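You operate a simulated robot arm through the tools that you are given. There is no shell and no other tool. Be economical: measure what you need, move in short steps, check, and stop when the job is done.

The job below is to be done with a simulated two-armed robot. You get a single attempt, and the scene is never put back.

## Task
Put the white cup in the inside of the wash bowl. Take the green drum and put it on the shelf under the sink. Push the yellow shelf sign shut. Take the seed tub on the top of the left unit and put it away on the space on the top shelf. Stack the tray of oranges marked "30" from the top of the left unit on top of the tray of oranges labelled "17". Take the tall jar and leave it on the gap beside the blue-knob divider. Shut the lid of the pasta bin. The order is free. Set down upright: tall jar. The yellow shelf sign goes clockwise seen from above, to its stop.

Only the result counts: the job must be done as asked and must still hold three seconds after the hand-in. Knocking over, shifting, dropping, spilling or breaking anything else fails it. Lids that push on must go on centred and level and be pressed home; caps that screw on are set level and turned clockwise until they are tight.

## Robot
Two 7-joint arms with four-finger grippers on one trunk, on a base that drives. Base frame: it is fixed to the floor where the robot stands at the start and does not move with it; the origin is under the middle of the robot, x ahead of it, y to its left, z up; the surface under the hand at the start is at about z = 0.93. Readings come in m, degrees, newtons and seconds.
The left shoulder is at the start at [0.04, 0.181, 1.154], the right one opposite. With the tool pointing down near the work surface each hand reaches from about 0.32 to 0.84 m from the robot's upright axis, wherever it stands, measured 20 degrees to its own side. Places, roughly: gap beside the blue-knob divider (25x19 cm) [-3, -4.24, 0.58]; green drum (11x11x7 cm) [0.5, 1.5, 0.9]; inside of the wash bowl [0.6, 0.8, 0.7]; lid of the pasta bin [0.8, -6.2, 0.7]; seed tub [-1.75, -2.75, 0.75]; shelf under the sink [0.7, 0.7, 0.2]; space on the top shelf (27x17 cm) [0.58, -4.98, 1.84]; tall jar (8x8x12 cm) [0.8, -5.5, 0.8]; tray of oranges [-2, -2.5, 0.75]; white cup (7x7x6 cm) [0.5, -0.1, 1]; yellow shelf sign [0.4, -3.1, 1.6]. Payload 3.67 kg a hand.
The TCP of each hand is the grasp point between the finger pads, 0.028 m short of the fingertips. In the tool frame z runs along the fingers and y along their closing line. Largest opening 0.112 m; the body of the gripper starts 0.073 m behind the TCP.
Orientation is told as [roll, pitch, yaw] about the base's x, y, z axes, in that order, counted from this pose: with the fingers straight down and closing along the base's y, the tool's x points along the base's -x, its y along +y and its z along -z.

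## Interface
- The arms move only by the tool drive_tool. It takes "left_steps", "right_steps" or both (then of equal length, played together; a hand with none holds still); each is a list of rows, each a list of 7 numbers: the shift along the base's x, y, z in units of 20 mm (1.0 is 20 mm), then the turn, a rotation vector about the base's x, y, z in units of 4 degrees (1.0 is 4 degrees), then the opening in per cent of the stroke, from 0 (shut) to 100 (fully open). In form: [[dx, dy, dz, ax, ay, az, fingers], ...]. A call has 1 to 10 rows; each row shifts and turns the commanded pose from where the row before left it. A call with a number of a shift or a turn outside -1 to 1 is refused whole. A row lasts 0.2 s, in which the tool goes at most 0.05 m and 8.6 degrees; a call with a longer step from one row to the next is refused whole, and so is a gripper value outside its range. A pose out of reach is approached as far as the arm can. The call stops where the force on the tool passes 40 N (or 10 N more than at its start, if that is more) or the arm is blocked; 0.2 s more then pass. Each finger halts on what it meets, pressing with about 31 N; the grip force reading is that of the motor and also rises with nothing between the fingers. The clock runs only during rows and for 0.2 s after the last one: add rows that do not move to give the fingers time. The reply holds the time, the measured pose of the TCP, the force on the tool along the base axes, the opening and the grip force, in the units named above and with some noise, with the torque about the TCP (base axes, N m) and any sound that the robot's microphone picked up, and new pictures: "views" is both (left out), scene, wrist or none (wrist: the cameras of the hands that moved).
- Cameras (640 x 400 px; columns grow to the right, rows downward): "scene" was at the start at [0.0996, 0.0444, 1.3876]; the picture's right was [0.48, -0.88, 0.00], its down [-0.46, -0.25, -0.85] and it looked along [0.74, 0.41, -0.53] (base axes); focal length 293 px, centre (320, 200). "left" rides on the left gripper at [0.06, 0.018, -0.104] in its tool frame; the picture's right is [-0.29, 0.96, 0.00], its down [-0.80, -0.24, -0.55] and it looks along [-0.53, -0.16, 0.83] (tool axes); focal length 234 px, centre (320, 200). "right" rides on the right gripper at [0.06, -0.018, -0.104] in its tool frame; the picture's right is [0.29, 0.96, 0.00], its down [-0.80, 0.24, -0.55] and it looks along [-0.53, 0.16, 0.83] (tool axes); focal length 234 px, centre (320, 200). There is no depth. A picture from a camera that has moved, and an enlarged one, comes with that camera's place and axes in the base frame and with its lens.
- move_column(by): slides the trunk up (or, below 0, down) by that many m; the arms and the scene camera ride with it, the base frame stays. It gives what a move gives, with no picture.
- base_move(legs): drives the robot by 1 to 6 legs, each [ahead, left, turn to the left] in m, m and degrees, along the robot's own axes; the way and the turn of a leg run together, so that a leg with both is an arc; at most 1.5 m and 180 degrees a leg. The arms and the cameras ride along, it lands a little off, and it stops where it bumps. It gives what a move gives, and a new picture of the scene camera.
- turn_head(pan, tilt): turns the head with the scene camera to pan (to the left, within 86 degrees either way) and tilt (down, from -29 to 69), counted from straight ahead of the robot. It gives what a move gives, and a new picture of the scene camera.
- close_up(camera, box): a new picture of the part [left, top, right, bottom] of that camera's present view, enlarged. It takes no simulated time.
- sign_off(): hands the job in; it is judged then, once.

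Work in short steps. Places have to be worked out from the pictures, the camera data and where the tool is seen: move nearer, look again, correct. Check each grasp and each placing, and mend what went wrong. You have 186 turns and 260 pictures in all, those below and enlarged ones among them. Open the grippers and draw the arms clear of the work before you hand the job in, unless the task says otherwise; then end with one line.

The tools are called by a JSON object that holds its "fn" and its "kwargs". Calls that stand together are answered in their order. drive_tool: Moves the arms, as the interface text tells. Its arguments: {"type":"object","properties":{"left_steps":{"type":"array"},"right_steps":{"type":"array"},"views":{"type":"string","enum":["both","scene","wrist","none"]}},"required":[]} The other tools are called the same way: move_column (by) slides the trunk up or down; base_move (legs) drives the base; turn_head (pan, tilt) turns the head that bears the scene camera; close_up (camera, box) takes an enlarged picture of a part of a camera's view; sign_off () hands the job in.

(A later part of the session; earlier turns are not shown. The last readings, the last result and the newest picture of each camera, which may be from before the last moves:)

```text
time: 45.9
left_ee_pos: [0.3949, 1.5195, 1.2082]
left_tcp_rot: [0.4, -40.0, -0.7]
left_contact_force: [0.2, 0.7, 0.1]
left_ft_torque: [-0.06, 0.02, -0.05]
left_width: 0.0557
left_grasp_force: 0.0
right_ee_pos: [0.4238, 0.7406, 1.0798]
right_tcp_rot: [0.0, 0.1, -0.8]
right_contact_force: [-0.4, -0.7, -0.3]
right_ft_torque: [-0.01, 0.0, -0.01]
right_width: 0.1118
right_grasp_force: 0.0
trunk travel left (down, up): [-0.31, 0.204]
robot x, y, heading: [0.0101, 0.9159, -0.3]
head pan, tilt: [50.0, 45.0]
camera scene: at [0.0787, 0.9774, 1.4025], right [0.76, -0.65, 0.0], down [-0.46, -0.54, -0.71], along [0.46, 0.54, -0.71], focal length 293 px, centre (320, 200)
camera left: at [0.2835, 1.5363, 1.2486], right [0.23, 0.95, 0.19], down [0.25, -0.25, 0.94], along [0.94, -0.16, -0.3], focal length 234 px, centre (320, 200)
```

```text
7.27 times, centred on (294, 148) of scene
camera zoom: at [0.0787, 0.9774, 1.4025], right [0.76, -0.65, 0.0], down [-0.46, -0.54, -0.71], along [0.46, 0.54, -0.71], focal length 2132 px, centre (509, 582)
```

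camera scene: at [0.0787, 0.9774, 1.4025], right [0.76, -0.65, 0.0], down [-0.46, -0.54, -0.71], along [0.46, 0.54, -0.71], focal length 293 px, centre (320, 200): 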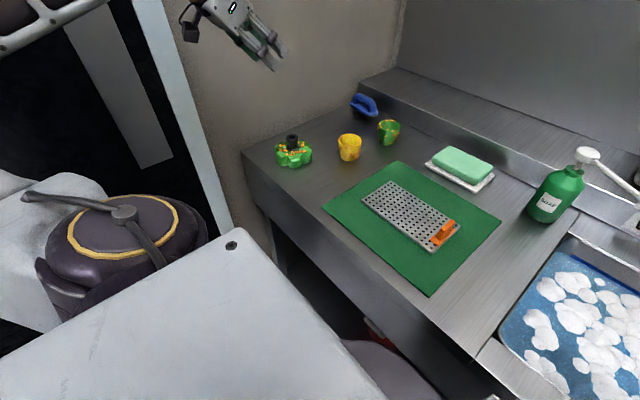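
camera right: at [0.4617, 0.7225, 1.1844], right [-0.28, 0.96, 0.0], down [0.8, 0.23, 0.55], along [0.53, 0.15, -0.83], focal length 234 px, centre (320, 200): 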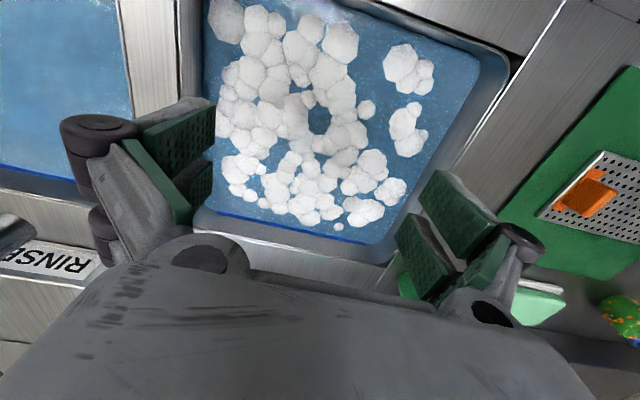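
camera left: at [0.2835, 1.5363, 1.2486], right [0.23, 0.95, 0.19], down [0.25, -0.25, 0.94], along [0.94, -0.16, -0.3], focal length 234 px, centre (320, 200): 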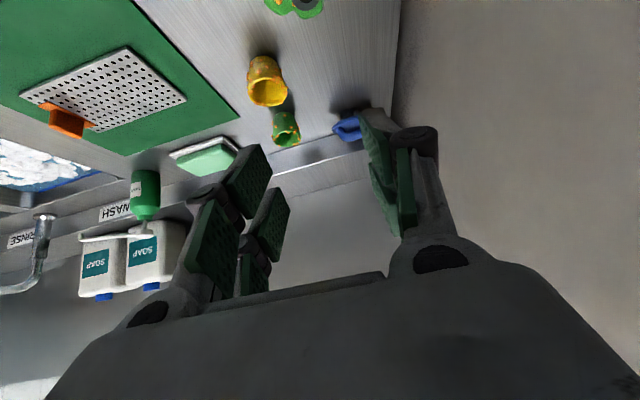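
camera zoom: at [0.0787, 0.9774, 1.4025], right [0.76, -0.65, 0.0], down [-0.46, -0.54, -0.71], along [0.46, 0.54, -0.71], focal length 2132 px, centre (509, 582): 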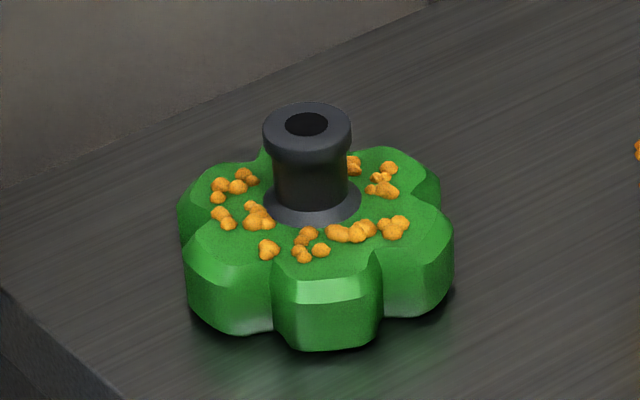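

The knob has a capped neck about 3.5 cm wide on a 4 cm high body, so the knob top is at about z 1.0. I'll move to a pre-grasp point behind and above it and look again.

{"fn": "drive_tool", "kwargs": {"left_steps": [[-0.2, 0, -1, 0, -1, 0, 50], [-0.2, 0, -1, 0, -1, 0, 50], [-0.1, -0.05, -1, 0, 0, 0, 50], [-0.1, -0.05, -1, 0, 0, 0, 50], [-0.1, -0.05, -1, 0, 0, 0, 50], [-0.1, -0.05, -1, 0, 0, 0, 50], [-0.1, -0.05, -0.9, 0, 0, 0, 50]]}}

{"fn": "close_up", "kwargs": {"camera": "scene", "box": [240, 80, 368, 180]}}

```text
time: 47.5
left_ee_pos: [0.3762, 1.5142, 1.0693]
left_tcp_rot: [0.6, -48.0, -0.8]
left_contact_force: [-0.6, 0.2, 0.0]
left_ft_torque: [-0.01, 0.03, -0.02]
left_width: 0.0557
left_grasp_force: 0.0
right_ee_pos: [0.425, 0.7409, 1.0799]
right_tcp_rot: [0.0, 0.1, -0.6]
right_contact_force: [0.3, 1.2, 0.2]
right_ft_torque: [0.01, -0.02, 0.0]
right_width: 0.1119
right_grasp_force: 0.0
trunk travel left (down, up): [-0.31, 0.204]
robot x, y, heading: [0.003, 0.9141, -0.6]
head pan, tilt: [50.0, 45.0]
camera scene: at [0.0789, 0.9772, 1.4025], right [0.76, -0.65, 0.0], down [-0.46, -0.54, -0.71], along [0.46, 0.54, -0.71], focal length 293 px, centre (320, 200)
camera left: at [0.2603, 1.5308, 1.095], right [0.2, 0.95, 0.22], down [0.12, -0.25, 0.96], along [0.97, -0.16, -0.16], focal length 234 px, centre (320, 200)
```

scene: 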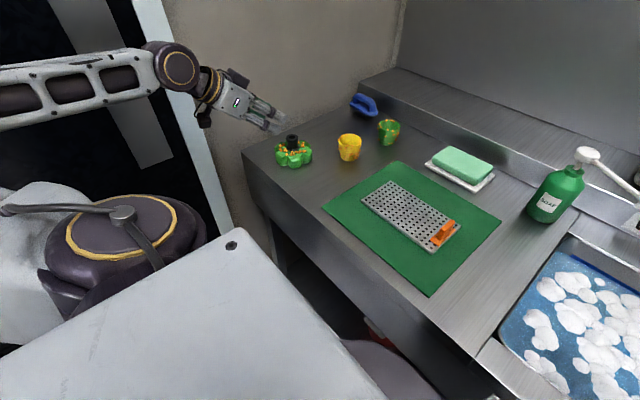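
left: 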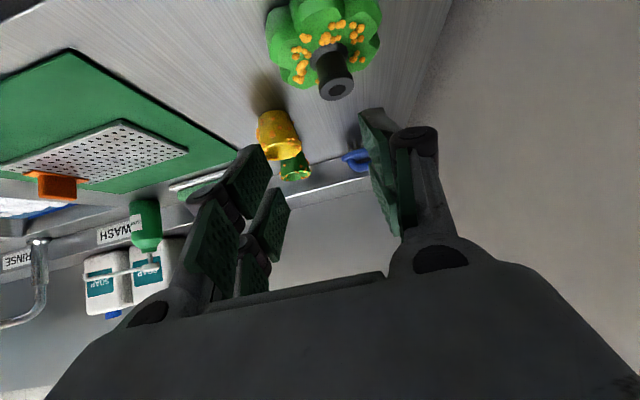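

```text
4.00 times, centred on (304, 130) of scene
camera zoom: at [0.0789, 0.9772, 1.4025], right [0.76, -0.65, 0.0], down [-0.46, -0.54, -0.71], along [0.46, 0.54, -0.71], focal length 1172 px, centre (384, 480)
```

zoom: 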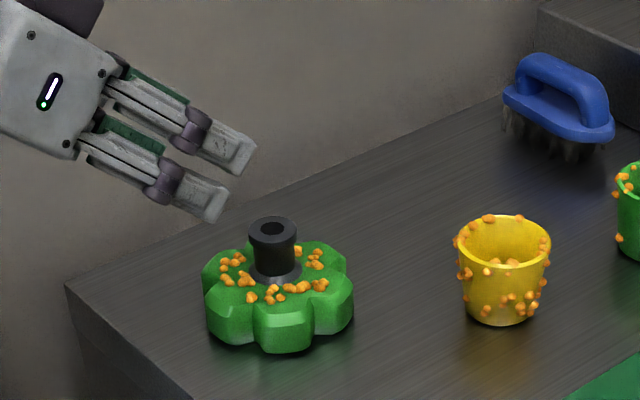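

Triangulating both cameras puts the knob top at (0.453, 1.535, 0.972), so the counter here is a little lower than I assumed. I'll line up on the approach axis.

{"fn": "drive_tool", "kwargs": {"left_steps": [[0.1, 0.35, -0.78, 0, 0, 0, 50], [0.1, 0.35, -0.78, 0, 0, 0, 50], [0.1, 0.35, -0.78, 0, 0, 0, 50], [0, 0, 0, 0, 0, 0, 50]], "views": "wrist"}}

{"fn": "close_up", "kwargs": {"camera": "scene", "box": [240, 80, 368, 180]}}

```text
time: 48.5
left_ee_pos: [0.3845, 1.5339, 1.022]
left_tcp_rot: [0.6, -48.0, -0.8]
left_contact_force: [-0.1, 0.1, 0.0]
left_ft_torque: [0.02, -0.05, -0.01]
left_width: 0.0562
left_grasp_force: 0.1
right_ee_pos: [0.4241, 0.7408, 1.0799]
right_tcp_rot: [0.1, 0.2, -0.6]
right_contact_force: [0.1, 0.4, -0.1]
right_ft_torque: [0.0, 0.02, 0.0]
right_width: 0.112
right_grasp_force: 0.1
trunk travel left (down, up): [-0.31, 0.204]
robot x, y, heading: [0.0071, 0.9135, -0.5]
head pan, tilt: [50.0, 45.0]
camera left: at [0.2669, 1.5513, 1.0477], right [0.2, 0.95, 0.22], down [0.12, -0.25, 0.96], along [0.97, -0.16, -0.16], focal length 234 px, centre (320, 200)
```

left: 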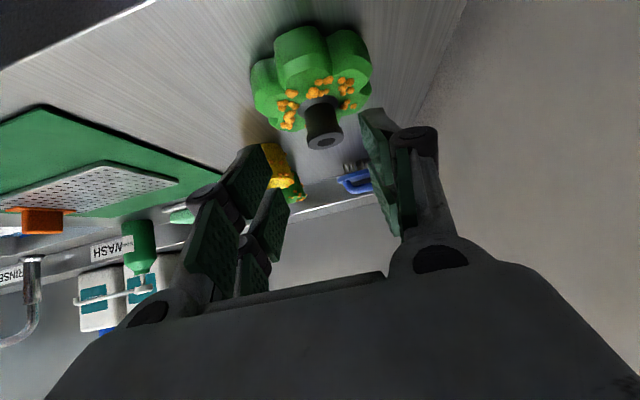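

```text
4.00 times, centred on (304, 130) of scene
camera zoom: at [0.0788, 0.9769, 1.4026], right [0.76, -0.65, 0.0], down [-0.46, -0.54, -0.71], along [0.46, 0.54, -0.71], focal length 1172 px, centre (384, 480)
```

zoom: 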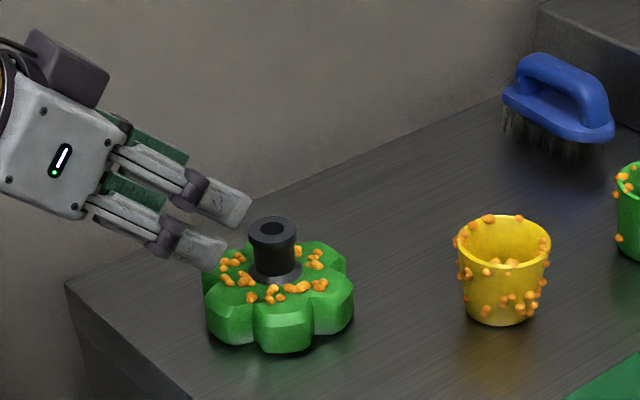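

The new view confirms the knob at (0.451, 1.536), between the fingers. I'll advance along the tool axis and close.

{"fn": "drive_tool", "kwargs": {"left_steps": [[0.72, 0.05, -0.66, 0, 0, 0, 50], [0.72, 0, -0.66, 0, 0, 0, 50], [0.72, 0, -0.66, 0, 0, 0, 50], [0.7, 0, -0.66, 0, 0, 0, 50], [0, 0, 0, 0, 0, 0, 30], [0, 0, 0, 0, 0, 0, 10], [0, 0, 0, 0, 0, 0, 10]], "views": "wrist"}}

{"fn": "close_up", "kwargs": {"camera": "scene", "box": [240, 80, 368, 180]}}

```text
time: 50.1
left_ee_pos: [0.4407, 1.5359, 0.9697]
left_tcp_rot: [0.7, -48.0, -0.9]
left_contact_force: [1.1, 2.3, 12.8]
left_ft_torque: [-0.09, 0.23, 0.0]
left_width: 0.031
left_grasp_force: 31.0
right_ee_pos: [0.4236, 0.7392, 1.08]
right_tcp_rot: [0.0, 0.1, -0.6]
right_contact_force: [0.1, -0.7, -0.5]
right_ft_torque: [-0.03, 0.0, -0.04]
right_width: 0.112
right_grasp_force: 0.0
trunk travel left (down, up): [-0.31, 0.204]
robot x, y, heading: [0.0058, 0.9143, -0.6]
head pan, tilt: [50.0, 45.0]
camera left: at [0.3242, 1.5535, 0.9958], right [0.2, 0.95, 0.22], down [0.12, -0.25, 0.96], along [0.97, -0.16, -0.16], focal length 234 px, centre (320, 200)
```

left: 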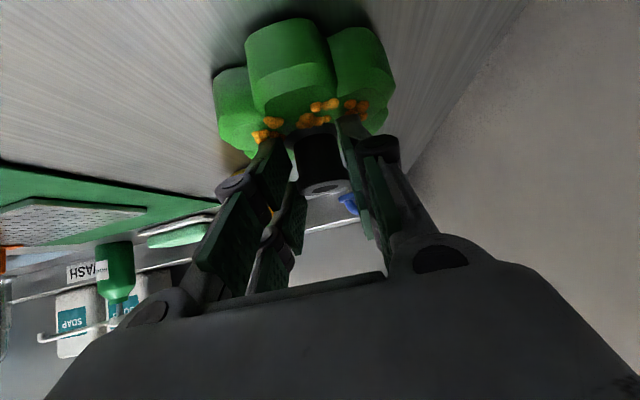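

```text
4.00 times, centred on (304, 130) of scene
camera zoom: at [0.0783, 0.9764, 1.4027], right [0.76, -0.65, 0.0], down [-0.46, -0.54, -0.71], along [0.46, 0.54, -0.71], focal length 1172 px, centre (384, 480)
```

zoom: 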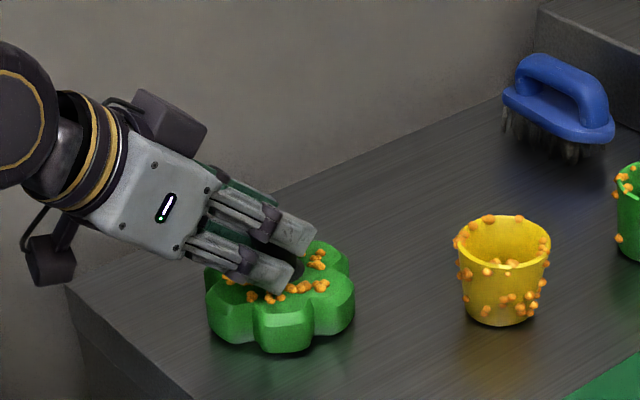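

The knob is gripped (0.031 m, 31 N). I'll lift and check that the drum comes along level.

{"fn": "drive_tool", "kwargs": {"left_steps": [[0, 0, 0.6, 0, 0, 0, 5], [0, 0, 1, 0, 0, 0, 5], [0, 0, 1, 0, 0, 0, 5], [0, 0, 1, 0, 0, 0, 5], [-0.5, -0.5, 1, 0, 0, 0, 5], [-0.5, -0.5, 1, 0, 0, 0, 5], [-0.5, -0.5, 1, 0, 0, 0, 5], [-0.5, -0.5, 1, 0, 0, 0, 5], [-0.5, -0.5, 1, 0, 0, 0, 5]]}}

```text
time: 52.1
left_ee_pos: [0.3899, 1.4859, 1.1419]
left_tcp_rot: [0.5, -48.0, -0.8]
left_contact_force: [-0.3, -0.9, -1.7]
left_ft_torque: [0.02, 0.04, 0.03]
left_width: 0.0309
left_grasp_force: 31.0
right_ee_pos: [0.4237, 0.7398, 1.0792]
right_tcp_rot: [0.0, 0.2, -0.7]
right_contact_force: [0.3, -1.0, -0.4]
right_ft_torque: [0.04, -0.04, 0.01]
right_width: 0.1121
right_grasp_force: 0.1
trunk travel left (down, up): [-0.31, 0.204]
robot x, y, heading: [0.0011, 0.9159, -0.5]
head pan, tilt: [50.0, 45.0]
camera scene: at [0.0784, 0.9766, 1.4026], right [0.76, -0.65, 0.0], down [-0.46, -0.54, -0.71], along [0.46, 0.54, -0.71], focal length 293 px, centre (320, 200)
camera left: at [0.2724, 1.5031, 1.1677], right [0.2, 0.95, 0.22], down [0.12, -0.25, 0.96], along [0.97, -0.17, -0.16], focal length 234 px, centre (320, 200)
```

scene: 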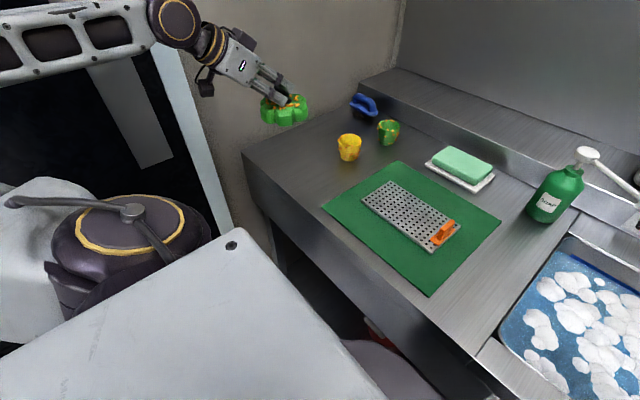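
left: 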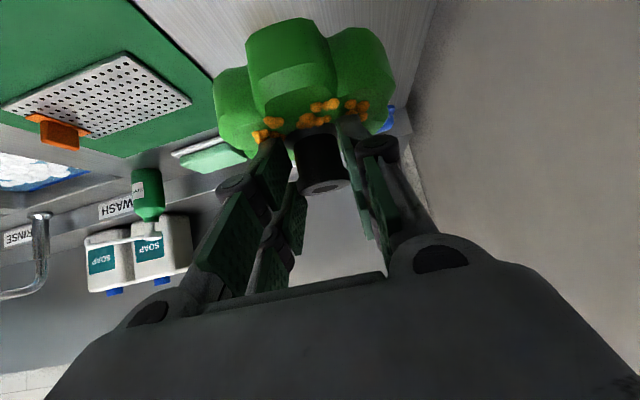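

The drum is held level. I'll back the robot away from the counter and to the right, then look under the sink.

{"fn": "base_move", "kwargs": {"legs": [[-0.4, 0, 0], [0, -0.3, 0]]}}

{"fn": "move_column", "kwargs": {"by": -0.25}}

{"fn": "turn_head", "kwargs": {"pan": 10, "tilt": 35}}

```text
time: 54.7
left_ee_pos: [-0.0005, 1.4898, 1.1431]
left_tcp_rot: [0.6, -48.1, -0.9]
left_contact_force: [-0.6, 0.4, -1.4]
left_ft_torque: [0.03, 0.02, 0.03]
left_width: 0.0307
left_grasp_force: 31.0
right_ee_pos: [0.0338, 0.7447, 1.081]
right_tcp_rot: [0.0, -0.2, -0.6]
right_contact_force: [-0.5, 0.0, 1.0]
right_ft_torque: [0.04, -0.03, -0.03]
right_width: 0.1122
right_grasp_force: 0.0
trunk travel left (down, up): [-0.31, 0.204]
robot x, y, heading: [-0.3824, 0.9213, -0.7]
head pan, tilt: [50.0, 45.0]
stopped in leg 1: the robot was blocked; the commanded pose is now the measured one
camera scene: at [-0.3125, 0.9812, 1.4027], right [0.76, -0.65, 0.0], down [-0.46, -0.54, -0.71], along [0.46, 0.54, -0.71], focal length 293 px, centre (320, 200)
```

scene: 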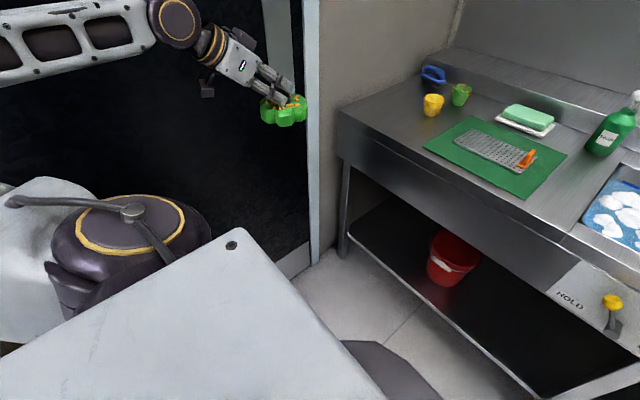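

```text
time: 57.3
left_ee_pos: [0.0021, 1.4904, 0.891]
left_tcp_rot: [0.6, -48.0, -0.8]
left_contact_force: [-0.8, -0.2, -1.7]
left_ft_torque: [0.0, 0.04, -0.02]
left_width: 0.0311
left_grasp_force: 30.9
right_ee_pos: [0.0368, 0.7453, 0.8292]
right_tcp_rot: [-0.1, 0.1, -0.7]
right_contact_force: [-0.7, 0.9, 0.4]
right_ft_torque: [0.0, -0.01, 0.02]
right_width: 0.1122
right_grasp_force: 0.1
trunk travel left (down, up): [-0.06, 0.454]
robot x, y, heading: [-0.383, 0.9187, -0.4]
head pan, tilt: [50.0, 45.0]
```

```text
time: 58.3
left_ee_pos: [0.0024, 1.4909, 0.891]
left_tcp_rot: [0.7, -48.0, -0.8]
left_contact_force: [-0.1, -0.2, -1.6]
left_ft_torque: [0.02, 0.02, 0.02]
left_width: 0.0312
left_grasp_force: 30.9
right_ee_pos: [0.035, 0.7446, 0.8299]
right_tcp_rot: [0.0, 0.2, -0.8]
right_contact_force: [-0.3, -0.5, 1.0]
right_ft_torque: [-0.01, 0.01, 0.02]
right_width: 0.112
right_grasp_force: 0.0
trunk travel left (down, up): [-0.06, 0.454]
robot x, y, heading: [-0.384, 0.9162, -0.7]
head pan, tilt: [10.0, 35.0]
camera scene: at [-0.2749, 0.9337, 1.1668], right [0.16, -0.99, 0.0], down [-0.57, -0.09, -0.82], along [0.81, 0.13, -0.57], focal length 293 px, centre (320, 200)
```

scene: 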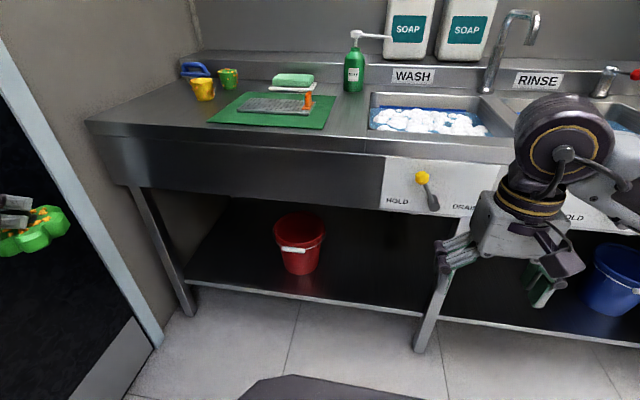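

The robot bumped something behind at x = -0.38, so I won't back up further. The shelf front is at about x 0.42, z 0.2, with a red bucket at y about 1.15 and a leg at y about 0.63. A free spot is near (0.55, 0.90). I'll shift right and raise the right hand above counter level.

{"fn": "drive_tool", "kwargs": {"right_steps": [[0, 0, 1, 0, 0, 0, 50], [0, 0, 1, 0, 0, 0, 50], [0, 0, 1, 0, 0, 0, 50], [0, 0, 1, 0, 0, 0, 50], [0, 0, 1, 0, 0, 0, 50], [0, 0, 1, 0, 0, 0, 50], [0, 0, 1, 0, 0, 0, 50], [0, 0, 1, 0, 0, 0, 50], [0, 0, 1, 0, 0, 0, 50], [0, 0, 1, 0, 0, 0, 50]], "left_steps": [[0.5, -1, 0, 0, 0, 0, 5], [0.5, -1, 0, 0, 0, 0, 5], [0.5, -1, 0, 0, 0, 0, 5], [0.5, -1, 0, 0, 0, 0, 5], [0.5, -1, 0, 0, 0, 0, 5], [0.5, -1, 0, 0, 0, 0, 5], [0.5, -1, 0, 0, 0, 0, 5], [0.5, -1, 0, 0, 0, 0, 5], [0, -1, 0, 0, 0, 0, 5], [0, -1, 0, 0, 0, 0, 5]], "views": "none"}}

{"fn": "base_move", "kwargs": {"legs": [[0.02, -0.22, 0]]}}

```text
time: 60.5
left_ee_pos: [0.0811, 1.2895, 0.892]
left_tcp_rot: [0.5, -48.0, -0.7]
left_contact_force: [-0.1, -0.2, -1.3]
left_ft_torque: [-0.01, 0.04, 0.06]
left_width: 0.0311
left_grasp_force: 31.1
right_ee_pos: [0.0362, 0.7449, 1.0294]
right_tcp_rot: [0.0, 0.1, -0.7]
right_contact_force: [0.5, -0.9, -0.9]
right_ft_torque: [0.0, -0.01, -0.04]
right_width: 0.0561
right_grasp_force: 0.1
trunk travel left (down, up): [-0.06, 0.454]
robot x, y, heading: [-0.3786, 0.9167, -0.6]
head pan, tilt: [10.0, 35.0]
```

```text
time: 62.2
left_ee_pos: [0.0987, 1.0707, 0.8943]
left_tcp_rot: [0.7, -48.0, -0.8]
left_contact_force: [0.0, -0.5, -1.4]
left_ft_torque: [0.07, 0.06, 0.04]
left_width: 0.0309
left_grasp_force: 30.9
right_ee_pos: [0.0545, 0.5249, 1.0288]
right_tcp_rot: [0.1, 0.2, -0.6]
right_contact_force: [0.2, -0.7, -0.7]
right_ft_torque: [0.05, -0.03, 0.01]
right_width: 0.0558
right_grasp_force: 0.1
trunk travel left (down, up): [-0.06, 0.454]
robot x, y, heading: [-0.3636, 0.6992, -0.4]
head pan, tilt: [10.0, 35.0]
camera scene: at [-0.2571, 0.7139, 1.1668], right [0.16, -0.99, 0.0], down [-0.57, -0.09, -0.82], along [0.81, 0.13, -0.57], focal length 293 px, centre (320, 200)
```

scene: 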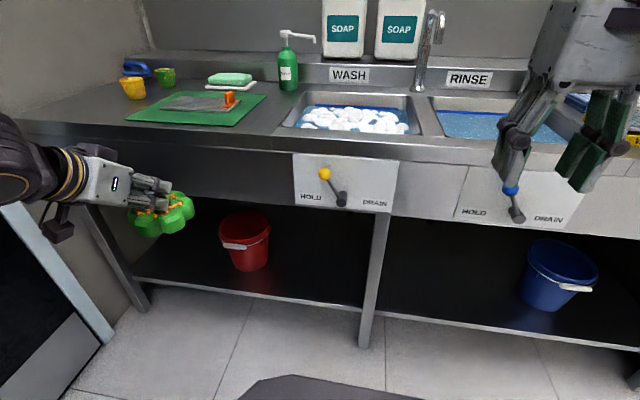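

The free gap lies between the leg (y 0.66) and the bucket (y above 1.03), so I'll aim for y 0.87. I'll lower the left hand in front of the counter.

{"fn": "drive_tool", "kwargs": {"left_steps": [[0.36, -1, -1, 0, 0, 0, 5], [0.36, -1, -1, 0, 0, 0, 5], [0.36, -1, -1, 0, 0, 0, 5], [0.36, -1, -1, 0, 0, 0, 5], [0.36, -1, -1, 0, 0, 0, 5], [0.36, -1, -1, 0, 0, 0, 5], [0.36, -1, -1, 0, 0, 0, 5], [0.36, -1, -1, 0, 0, 0, 5], [0.36, -1, -1, 0, 0, 0, 5], [0.36, -1, -1, 0, 0, 0, 5]], "views": "none"}}

{"fn": "drive_tool", "kwargs": {"left_steps": [[0, 0, -1, 0, 0, 0, 5], [0, 0, -1, 0, 0, 0, 5], [0, 0, -1, 0, 0, 0, 5], [0, 0, -1, 0, 0, 0, 5], [0, 0, -1, 0, 0, 0, 5], [0, 0, -1, 0, 0, 0, 5], [0, 0, -1, 0, 0, 0, 5], [0, 0, -1, 0, 0, 0, 5], [0, 0, -1, 0, 0, 0, 5], [0, 0, -1, 0, 0, 0, 5]]}}

```text
time: 64.5
left_ee_pos: [0.1795, 0.8742, 0.6934]
left_tcp_rot: [0.7, -47.9, -0.8]
left_contact_force: [0.4, -0.6, -1.5]
left_ft_torque: [-0.02, 0.06, -0.01]
left_width: 0.0309
left_grasp_force: 30.7
left hand out of reach, approached as far as the arm can: row 1, 2
right_ee_pos: [0.0535, 0.5257, 1.029]
right_tcp_rot: [0.2, 0.1, -0.7]
right_contact_force: [0.2, -0.4, 0.2]
right_ft_torque: [-0.02, 0.0, -0.03]
right_width: 0.0559
right_grasp_force: 0.0
trunk travel left (down, up): [-0.06, 0.454]
robot x, y, heading: [-0.368, 0.6995, -0.4]
head pan, tilt: [10.0, 35.0]
```

```text
time: 66.7
left_ee_pos: [0.1805, 0.8753, 0.4943]
left_tcp_rot: [0.6, -48.2, -0.8]
left_contact_force: [0.2, 0.4, -1.8]
left_ft_torque: [-0.01, 0.06, 0.01]
left_width: 0.0311
left_grasp_force: 31.2
right_ee_pos: [0.0536, 0.5266, 1.0288]
right_tcp_rot: [0.0, 0.2, -0.6]
right_contact_force: [0.0, 0.8, 0.3]
right_ft_torque: [0.0, -0.01, -0.03]
right_width: 0.0559
right_grasp_force: 0.1
trunk travel left (down, up): [-0.06, 0.454]
robot x, y, heading: [-0.3625, 0.6995, -0.6]
head pan, tilt: [10.0, 35.0]
camera scene: at [-0.257, 0.715, 1.1668], right [0.16, -0.99, 0.0], down [-0.57, -0.09, -0.82], along [0.81, 0.13, -0.57], focal length 293 px, centre (320, 200)
camera left: at [0.0636, 0.8915, 0.5198], right [0.2, 0.95, 0.22], down [0.12, -0.25, 0.96], along [0.97, -0.16, -0.16], focal length 234 px, centre (320, 200)
```

scene: 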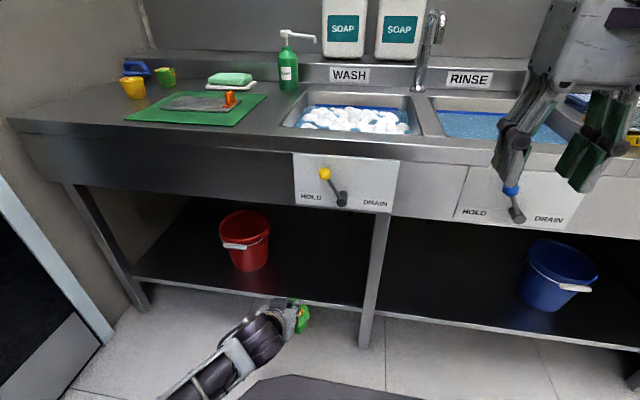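
left: 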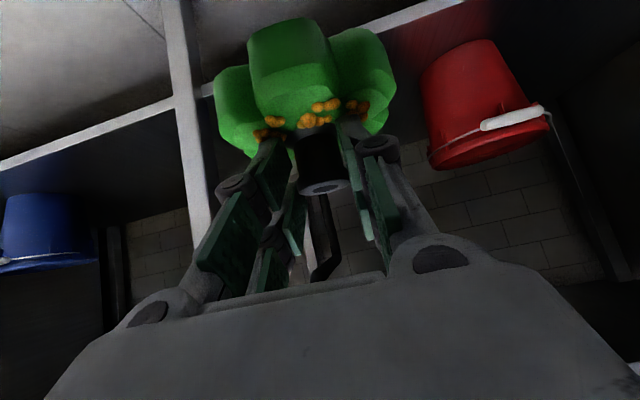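

A drain pipe is visible further back, and the gap at y 0.87 looks free. I'll lower to z about 0.33 and then drive the base forward, keeping the right hand above the counter.

{"fn": "drive_tool", "kwargs": {"left_steps": [[0, 0, -1, 0, 0, 0, 5], [0, 0, -1, 0, 0, 0, 5], [0, 0, -1, 0, 0, 0, 5], [0, 0, -1, 0, 0, 0, 5], [0, 0, -1, 0, 0, 0, 5], [0, 0, -1, 0, 0, 0, 5], [0, 0, -1, 0, 0, 0, 5], [0, 0, -0.5, 0, 0, 0, 5]], "views": "wrist"}}

```text
time: 68.5
left_ee_pos: [0.1803, 0.8748, 0.3449]
left_tcp_rot: [0.7, -48.0, -1.0]
left_contact_force: [-1.0, -0.8, -2.0]
left_ft_torque: [0.03, 0.03, 0.0]
left_width: 0.0307
left_grasp_force: 30.8
right_ee_pos: [0.0549, 0.5259, 1.0287]
right_tcp_rot: [0.0, 0.1, -0.6]
right_contact_force: [-0.1, -0.4, 0.7]
right_ft_torque: [-0.01, 0.0, 0.0]
right_width: 0.0561
right_grasp_force: 0.1
trunk travel left (down, up): [-0.06, 0.454]
robot x, y, heading: [-0.3616, 0.6987, -0.7]
head pan, tilt: [10.0, 35.0]
camera left: at [0.0628, 0.8916, 0.3712], right [0.2, 0.95, 0.22], down [0.12, -0.25, 0.96], along [0.97, -0.16, -0.16], focal length 234 px, centre (320, 200)
```

left: 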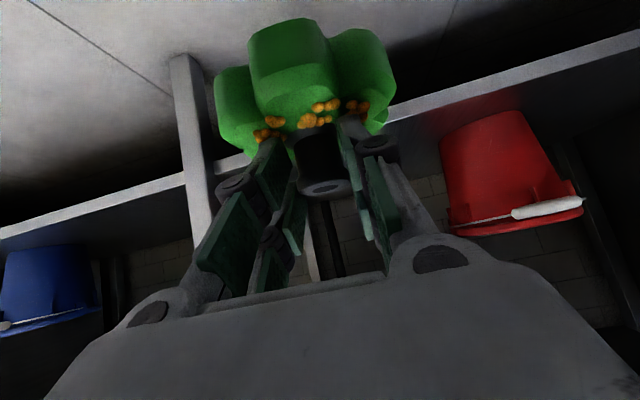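

The shelf top computes to z about 0.20 and the drum's base is at 0.28, so it clears. Driving forward 0.29 m.

{"fn": "base_move", "kwargs": {"legs": [[0.29, 0, 0]]}}

{"fn": "close_up", "kwargs": {"camera": "left", "box": [0, 0, 640, 400]}}

```text
time: 70.5
left_ee_pos: [0.4642, 0.8696, 0.345]
left_tcp_rot: [0.6, -47.9, -0.8]
left_contact_force: [0.1, 0.9, -1.4]
left_ft_torque: [-0.01, 0.05, 0.01]
left_width: 0.031
left_grasp_force: 31.7
right_ee_pos: [0.3391, 0.5226, 1.0285]
right_tcp_rot: [0.0, 0.1, -0.7]
right_contact_force: [0.0, 0.6, -0.8]
right_ft_torque: [0.03, 0.01, 0.02]
right_width: 0.056
right_grasp_force: 0.1
trunk travel left (down, up): [-0.06, 0.454]
robot x, y, heading: [-0.0793, 0.6955, -0.8]
head pan, tilt: [10.0, 35.0]
camera scene: at [0.0288, 0.7118, 1.1667], right [0.16, -0.99, 0.0], down [-0.57, -0.09, -0.82], along [0.81, 0.13, -0.57], focal length 293 px, centre (320, 200)
```

scene: 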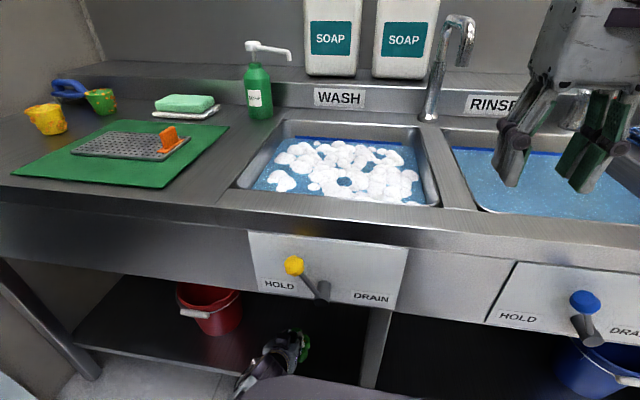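

```text
1.00 times, centred on (320, 200) of left (not enlarged: the box is as wide or as high as the picture)
camera zoom: at [0.3481, 0.8878, 0.3708], right [0.2, 0.95, 0.22], down [0.12, -0.25, 0.96], along [0.97, -0.17, -0.17], focal length 234 px, centre (320, 200)
```

zoom: 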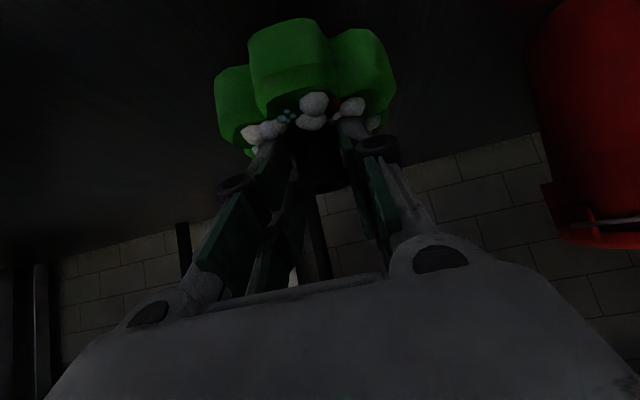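

The view is dark but clear ahead. I'll extend forward about 9 cm, then lower until contact.

{"fn": "drive_tool", "kwargs": {"left_steps": [[0.9, 0, 0, 0, 0, 0, 5], [0.9, 0, 0, 0, 0, 0, 5], [0.9, 0, 0, 0, 0, 0, 5], [0.9, 0, 0, 0, 0, 0, 5], [0.9, 0, 0, 0, 0, 0, 5], [0, 0, -0.7, 0, 0, 0, 5], [0, 0, -0.7, 0, 0, 0, 5], [0, 0, -0.7, 0, 0, 0, 5], [0, 0, -0.6, 0, 0, 0, 5]], "views": "wrist"}}

```text
time: 72.5
left_ee_pos: [0.5561, 0.87, 0.2956]
left_tcp_rot: [0.6, -48.5, -0.9]
left_contact_force: [-1.9, 0.9, 19.3]
left_ft_torque: [-0.17, 0.64, 0.01]
left_width: 0.0313
left_grasp_force: 31.2
right_ee_pos: [0.3354, 0.5223, 1.0298]
right_tcp_rot: [0.1, 0.1, -0.7]
right_contact_force: [0.3, 0.2, 0.3]
right_ft_torque: [0.02, -0.03, 0.01]
right_width: 0.0559
right_grasp_force: 0.1
trunk travel left (down, up): [-0.06, 0.454]
robot x, y, heading: [-0.0826, 0.6976, -0.7]
head pan, tilt: [10.0, 35.0]
camera left: at [0.4397, 0.8871, 0.3199], right [0.2, 0.95, 0.22], down [0.11, -0.25, 0.96], along [0.97, -0.17, -0.16], focal length 234 px, centre (320, 200)
```

left: 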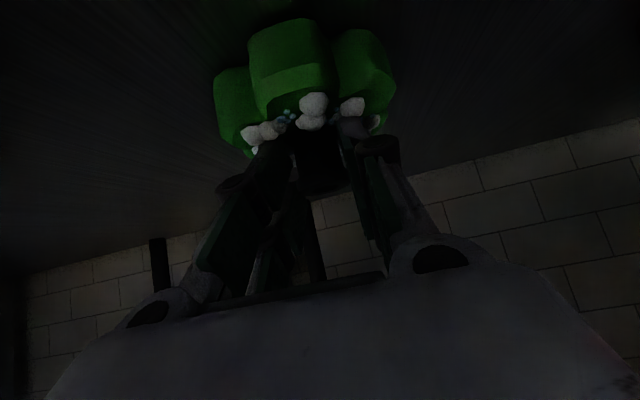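

I have contact of 19 N, slightly toward the rear edge. I'll press a hair further so the drum levels, then see the forces.

{"fn": "drive_tool", "kwargs": {"left_steps": [[0, 0, -0.15, 0, 0, 0, 5], [0, 0, -0.15, 0, 0, 0, 5], [0, 0, 0, 0, 0, 0, 5]], "views": "none"}}

```text
time: 73.0
left_ee_pos: [0.5589, 0.8699, 0.2957]
left_tcp_rot: [0.4, -48.9, -0.8]
left_contact_force: [-1.2, -0.8, 14.3]
left_ft_torque: [-0.06, 0.49, 0.01]
left_width: 0.031
left_grasp_force: 30.8
right_ee_pos: [0.3372, 0.5229, 1.0277]
right_tcp_rot: [0.0, -0.1, -0.7]
right_contact_force: [1.1, 0.5, -1.2]
right_ft_torque: [-0.02, 0.0, -0.01]
right_width: 0.056
right_grasp_force: 0.1
trunk travel left (down, up): [-0.06, 0.454]
robot x, y, heading: [-0.0814, 0.6959, -0.4]
head pan, tilt: [10.0, 35.0]
stopped in row 2 (left hand): the force on the tool passed its limit at 44 N (the readings are from after the stop); the commanded pose is now the measured one
```

It is firmly on the shelf. I'll release and back out along the tool axis.

{"fn": "drive_tool", "kwargs": {"left_steps": [[0, 0, 0.1, 0, 0, 0, 5], [0, 0, 0, 0, 0, 0, 30], [0, 0, 0, 0, 0, 0, 55], [0, 0, 0, 0, 0, 0, 55], [-0.74, 0, 0.67, 0, 0, 0, 55], [-0.74, 0, 0.67, 0, 0, 0, 55], [-0.74, 0, 0.67, 0, 0, 0, 55], [-0.74, 0, 0.67, 0, 0, 0, 55], [-0.74, 0, 0.4, 0, 0, 0, 55], [-0.9, 0, 0, 0, 0, 0, 55]], "views": "wrist"}}

```text
time: 75.2
left_ee_pos: [0.4658, 0.8727, 0.3564]
left_tcp_rot: [0.5, -48.4, -0.8]
left_contact_force: [0.0, -0.4, -0.2]
left_ft_torque: [-0.02, 0.02, -0.01]
left_width: 0.0619
left_grasp_force: 0.1
right_ee_pos: [0.3371, 0.5241, 1.0277]
right_tcp_rot: [-0.1, 0.0, -0.8]
right_contact_force: [0.6, 1.3, 0.9]
right_ft_torque: [0.01, 0.0, 0.0]
right_width: 0.056
right_grasp_force: 0.1
trunk travel left (down, up): [-0.06, 0.454]
robot x, y, heading: [-0.0807, 0.6995, -0.7]
head pan, tilt: [10.0, 35.0]
camera left: at [0.3486, 0.8894, 0.3808], right [0.2, 0.95, 0.22], down [0.11, -0.25, 0.96], along [0.97, -0.17, -0.15], focal length 234 px, centre (320, 200)
```

left: 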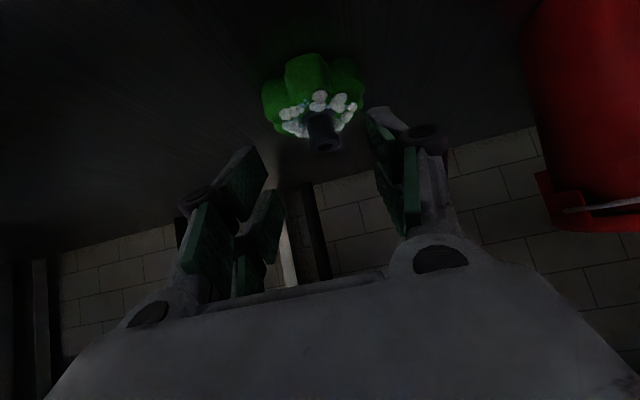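

The drum stands upright on the shelf and is clear of the fingers. I'll back the base out, then raise the left hand and look down the aisle to the right.

{"fn": "base_move", "kwargs": {"legs": [[-0.27, 0, 0]]}}

{"fn": "close_up", "kwargs": {"camera": "scene", "box": [200, 180, 420, 320]}}

{"fn": "turn_head", "kwargs": {"pan": -75, "tilt": 25}}

```text
time: 77.1
left_ee_pos: [0.1954, 0.8764, 0.3585]
left_tcp_rot: [0.5, -48.5, -0.6]
left_contact_force: [-0.9, -0.2, 1.1]
left_ft_torque: [-0.02, -0.02, 0.02]
left_width: 0.0617
left_grasp_force: 0.0
right_ee_pos: [0.0692, 0.5256, 1.0297]
right_tcp_rot: [0.0, 0.0, -0.5]
right_contact_force: [-0.2, 0.4, 0.3]
right_ft_torque: [-0.01, -0.04, -0.03]
right_width: 0.056
right_grasp_force: 0.1
trunk travel left (down, up): [-0.06, 0.454]
robot x, y, heading: [-0.3505, 0.6998, -0.3]
head pan, tilt: [10.0, 35.0]
camera scene: at [-0.2428, 0.7147, 1.1669], right [0.17, -0.99, 0.0], down [-0.56, -0.1, -0.82], along [0.81, 0.14, -0.57], focal length 293 px, centre (320, 200)
```

scene: 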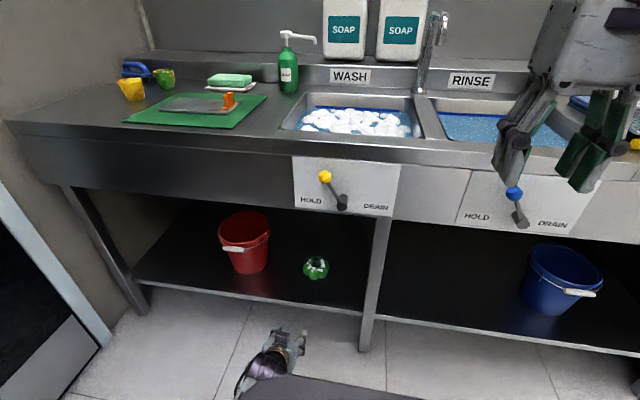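

```text
2.86 times, centred on (310, 250) of scene
camera zoom: at [-0.2428, 0.7147, 1.1669], right [0.17, -0.99, 0.0], down [-0.56, -0.1, -0.82], along [0.81, 0.14, -0.57], focal length 838 px, centre (349, 57)
```

zoom: 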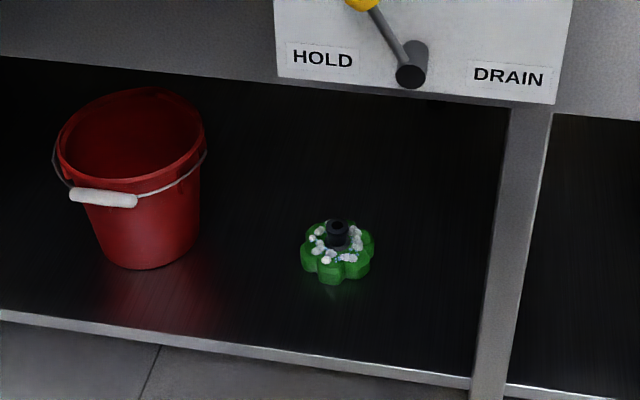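

```text
time: 78.7
left_ee_pos: [0.1956, 0.8763, 0.3565]
left_tcp_rot: [0.5, -48.4, -0.6]
left_contact_force: [0.7, 0.4, -0.5]
left_ft_torque: [0.03, 0.01, 0.0]
left_width: 0.0613
left_grasp_force: 0.2
right_ee_pos: [0.0695, 0.5266, 1.0297]
right_tcp_rot: [0.0, 0.1, -0.4]
right_contact_force: [0.6, 0.0, -0.5]
right_ft_torque: [0.0, 0.04, 0.03]
right_width: 0.056
right_grasp_force: 0.1
trunk travel left (down, up): [-0.06, 0.454]
robot x, y, heading: [-0.3487, 0.6968, -0.2]
head pan, tilt: [-75.0, 25.0]
camera scene: at [-0.3052, 0.6108, 1.1826], right [-0.97, -0.25, 0.0], down [-0.11, 0.41, -0.91], along [0.23, -0.88, -0.42], focal length 293 px, centre (320, 200)
```

scene: 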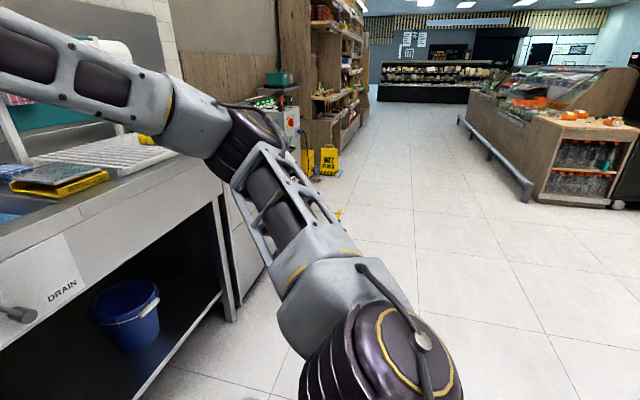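

The drum is in place. The aisle runs along -y with the wooden shelves on the left. I'll level the left hand back to pointing down and raise it before driving.

{"fn": "drive_tool", "kwargs": {"left_steps": [[-0.2, 0, 1, 0, 1, 0, 55], [-0.2, 0, 1, 0, 1, 0, 55], [-0.2, 0, 1, 0, 1, 0, 55], [-0.2, 0, 1, 0, 1, 0, 55], [-0.2, 0, 1, 0, 1, 0, 55], [0, 0, 1, 0, 1, 0, 55], [0, 0, 1, 0, 1, 0, 55], [0, 0, 1, 0, 1, 0, 55], [0, 0, 1, 0, 1, 0, 55], [0, 0, 1, 0, 1, 0, 55]], "views": "none"}}

{"fn": "drive_tool", "kwargs": {"left_steps": [[0, 0, 1, 0, 1, 0, 30], [0, 0, 1, 0, 1, 0, 30], [0, 0, 1, 0, 0, 0, 30], [0, 0, 1, 0, 0, 0, 30], [0, 0, 1, 0, 0, 0, 30], [0, 0, 1, 0, 0, 0, 30], [0, 0, 1, 0, 0, 0, 30], [0, 0, 1, 0, 0, 0, 30], [0, 0, 1, 0, 0, 0, 30], [0, 0, 1, 0, 0, 0, 30]], "views": "none"}}

{"fn": "move_column", "kwargs": {"by": 0.25}}

{"fn": "base_move", "kwargs": {"legs": [[0, -1.3, 0], [0, -1.2, 0]]}}

```text
time: 80.9
left_ee_pos: [0.1765, 0.8744, 0.5565]
left_tcp_rot: [0.1, -8.4, -0.5]
left_contact_force: [1.0, 0.0, 0.1]
left_ft_torque: [0.03, 0.03, -0.03]
left_width: 0.0618
left_grasp_force: 0.1
right_ee_pos: [0.0694, 0.5259, 1.0285]
right_tcp_rot: [0.1, 0.1, -0.4]
right_contact_force: [-0.2, 0.7, 0.3]
right_ft_torque: [-0.03, -0.03, 0.02]
right_width: 0.0561
right_grasp_force: 0.1
trunk travel left (down, up): [-0.06, 0.454]
robot x, y, heading: [-0.3529, 0.6964, -0.3]
head pan, tilt: [-75.0, 25.0]
```

```text
time: 81.5
left_ee_pos: [0.1771, 1.0195, 0.561]
left_tcp_rot: [16.4, -1.5, 3.2]
left_contact_force: [-0.5, -0.9, -0.2]
left_ft_torque: [0.02, 0.01, 0.0]
left_width: 0.0337
left_grasp_force: 0.1
left hand out of reach, approached as far as the arm can: row 2
right_ee_pos: [0.0702, 0.5255, 1.0289]
right_tcp_rot: [0.1, 0.0, -0.4]
right_contact_force: [-0.5, -0.9, -0.9]
right_ft_torque: [0.02, 0.01, -0.03]
right_width: 0.0558
right_grasp_force: 0.1
trunk travel left (down, up): [-0.06, 0.454]
robot x, y, heading: [-0.3532, 0.6982, -0.5]
head pan, tilt: [-75.0, 25.0]
stopped in row 2 (left hand): the arm was blocked; the commanded pose is now the measured one
```

```text
time: 84.0
left_ee_pos: [0.1762, 1.0178, 0.8107]
left_tcp_rot: [16.3, -1.4, 3.1]
left_contact_force: [-0.3, 0.4, 0.4]
left_ft_torque: [0.02, -0.01, -0.04]
left_width: 0.0335
left_grasp_force: 0.1
right_ee_pos: [0.0697, 0.5277, 1.279]
right_tcp_rot: [0.0, 0.1, -0.4]
right_contact_force: [0.2, 0.7, 0.7]
right_ft_torque: [0.01, 0.01, 0.01]
right_width: 0.0563
right_grasp_force: 0.1
trunk travel left (down, up): [-0.31, 0.204]
robot x, y, heading: [-0.3515, 0.6977, -0.4]
head pan, tilt: [-75.0, 25.0]
```

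```text
time: 96.6
left_ee_pos: [0.1666, -1.4581, 0.8114]
left_tcp_rot: [16.4, -1.4, 4.3]
left_contact_force: [-0.2, 0.0, -0.1]
left_ft_torque: [0.01, 0.02, -0.01]
left_width: 0.0336
left_grasp_force: 0.0
right_ee_pos: [0.0709, -1.9519, 1.2796]
right_tcp_rot: [0.0, 0.0, 0.7]
right_contact_force: [0.5, 0.4, -0.5]
right_ft_torque: [0.01, -0.02, 0.03]
right_width: 0.0561
right_grasp_force: 0.0
trunk travel left (down, up): [-0.31, 0.204]
robot x, y, heading: [-0.356, -1.7889, 0.7]
head pan, tilt: [-75.0, 25.0]
camera scene: at [-0.3065, -1.8759, 1.4331], right [-0.96, -0.27, 0.0], down [-0.12, 0.41, -0.91], along [0.25, -0.87, -0.42], focal length 293 px, centre (320, 200)
```

scene: 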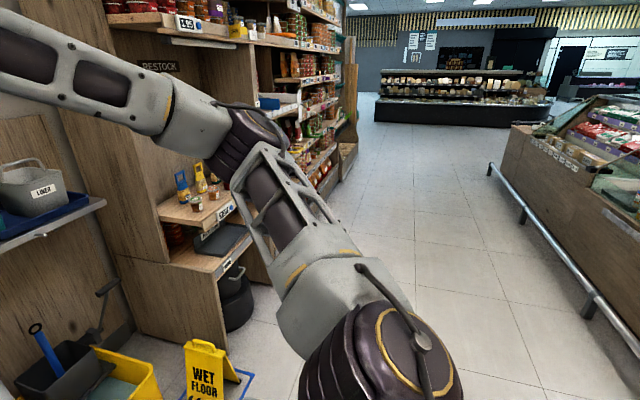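

I'm at y = -1.79 and the arm view is clear of obstacles. First I'll straighten the left hand, which got blocked earlier, and lift it.

{"fn": "drive_tool", "kwargs": {"left_steps": [[0, 0, 1, -1, 0, 0, 30], [0, 0, 1, -1, 0, 0, 30], [0, 0, 1, -1, 0, 0, 30], [0, 0, 1, -1, 0, -1, 30], [0, 0, 1, 0, 0, 0, 30], [0, 0, 1, 0, 0, 0, 30], [0, 0, 1, 0, 0, 0, 30], [0, 0, 1, 0, 0, 0, 30], [0, 0, 1, 0, 0, 0, 30], [0, 0, 1, 0, 0, 0, 30]], "views": "none"}}

{"fn": "turn_head", "kwargs": {"pan": -25, "tilt": 15}}

```text
time: 97.3
left_ee_pos: [0.1603, -1.3761, 0.8693]
left_tcp_rot: [15.0, -1.3, 8.2]
left_contact_force: [0.3, 0.3, 0.2]
left_ft_torque: [0.04, -0.01, -0.02]
left_width: 0.0335
left_grasp_force: 0.0
left hand out of reach, approached as far as the arm can: row 3
right_ee_pos: [0.0696, -1.9521, 1.2794]
right_tcp_rot: [0.1, 0.0, 0.8]
right_contact_force: [-0.3, 0.0, -0.1]
right_ft_torque: [-0.01, 0.01, -0.01]
right_width: 0.0563
right_grasp_force: 0.0
trunk travel left (down, up): [-0.31, 0.204]
robot x, y, heading: [-0.3559, -1.7899, 0.8]
head pan, tilt: [-75.0, 25.0]
stopped in row 3 (left hand): the arm was blocked; the commanded pose is now the measured one
```

```text
time: 98.5
left_ee_pos: [0.1612, -1.3764, 0.8688]
left_tcp_rot: [15.0, -1.2, 8.2]
left_contact_force: [-0.5, -0.1, 0.6]
left_ft_torque: [0.0, 0.03, 0.04]
left_width: 0.0333
left_grasp_force: 0.0
right_ee_pos: [0.0695, -1.9513, 1.28]
right_tcp_rot: [0.1, 0.1, 0.7]
right_contact_force: [-0.1, -0.2, 0.4]
right_ft_torque: [-0.06, 0.0, -0.04]
right_width: 0.0559
right_grasp_force: 0.1
trunk travel left (down, up): [-0.31, 0.204]
robot x, y, heading: [-0.3508, -1.7849, 1.0]
head pan, tilt: [-25.0, 15.0]
camera scene: at [-0.2464, -1.8253, 1.4493], right [-0.41, -0.91, 0.0], down [-0.24, 0.11, -0.97], along [0.88, -0.4, -0.26], focal length 293 px, centre (320, 200)
```

scene: 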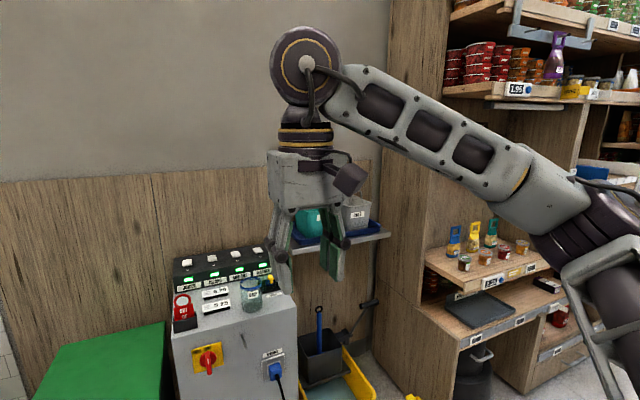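

The left arm is still constrained, so I'll look at it.

{"fn": "turn_head", "kwargs": {"pan": 55, "tilt": 35}}

```text
time: 100.0
left_ee_pos: [0.1597, -1.3749, 0.8684]
left_tcp_rot: [14.9, -1.4, 8.2]
left_contact_force: [0.0, 0.2, 0.3]
left_ft_torque: [0.03, -0.02, 0.0]
left_width: 0.0336
left_grasp_force: 0.1
right_ee_pos: [0.0688, -1.9512, 1.2802]
right_tcp_rot: [0.1, 0.0, 0.7]
right_contact_force: [0.5, -0.2, -0.8]
right_ft_torque: [-0.03, 0.03, 0.02]
right_width: 0.0561
right_grasp_force: 0.1
trunk travel left (down, up): [-0.31, 0.204]
robot x, y, heading: [-0.3511, -1.7906, 0.9]
head pan, tilt: [55.0, 35.0]
camera scene: at [-0.2819, -1.7141, 1.4174], right [0.83, -0.56, 0.0], down [-0.32, -0.47, -0.82], along [0.46, 0.68, -0.57], focal length 293 px, centre (320, 200)
```

scene: 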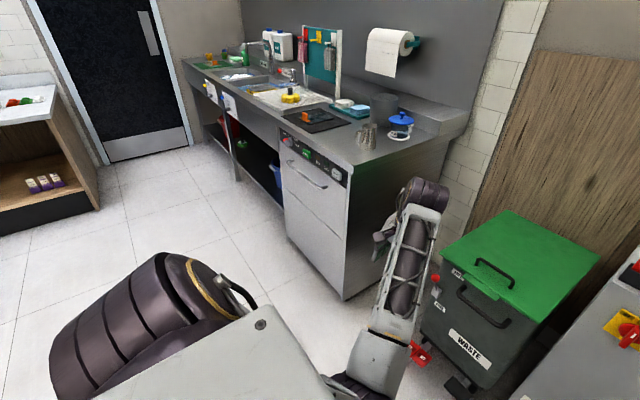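

The left elbow has folded to the inside, in front of the torso. I'll extend the hand outward and up to unfold it, since the space there is free above the floor.

{"fn": "drive_tool", "kwargs": {"left_steps": [[0.3, 0.8, 0, 0, 0, 0, 30], [0.3, 0.8, 0, 0, 0, 0, 30], [0.3, 0.8, 0, 0, 0, 0, 30], [0.3, 0.8, 0, 0, 0, 0, 30], [0.3, 0.8, 0, 0, 0, 0, 30], [0.3, 0.8, 0.3, -1, 0, 0, 30], [0, 0.5, 0.5, -1, 0, 0, 30], [0, 0.5, 0.5, -1, 0, 0, 30], [0, 0.5, 0.5, -1, 0, 0, 30]], "views": "scene"}}

```text
time: 102.0
left_ee_pos: [0.1961, -1.2498, 0.9041]
left_tcp_rot: [-0.8, 0.9, 8.2]
left_contact_force: [0.4, -0.7, -0.2]
left_ft_torque: [0.01, 0.0, -0.03]
left_width: 0.0338
left_grasp_force: 0.1
right_ee_pos: [0.0698, -1.9511, 1.2802]
right_tcp_rot: [0.0, 0.1, 0.8]
right_contact_force: [-0.3, -0.8, 0.0]
right_ft_torque: [-0.01, 0.01, -0.01]
right_width: 0.0559
right_grasp_force: 0.0
trunk travel left (down, up): [-0.31, 0.204]
robot x, y, heading: [-0.3532, -1.7905, 0.9]
head pan, tilt: [55.0, 35.0]
camera scene: at [-0.2818, -1.7137, 1.4173], right [0.83, -0.56, 0.0], down [-0.32, -0.47, -0.82], along [0.46, 0.68, -0.57], focal length 293 px, centre (320, 200)
```

scene: 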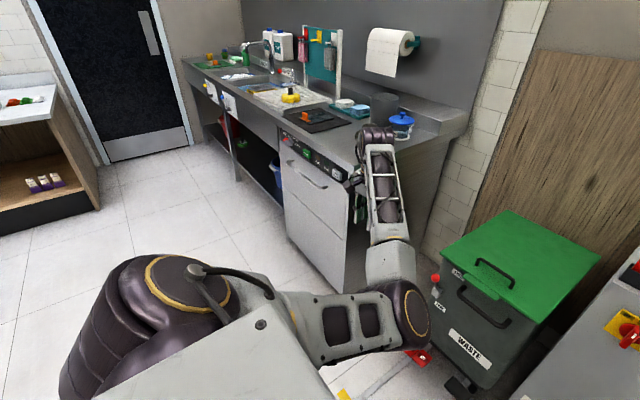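

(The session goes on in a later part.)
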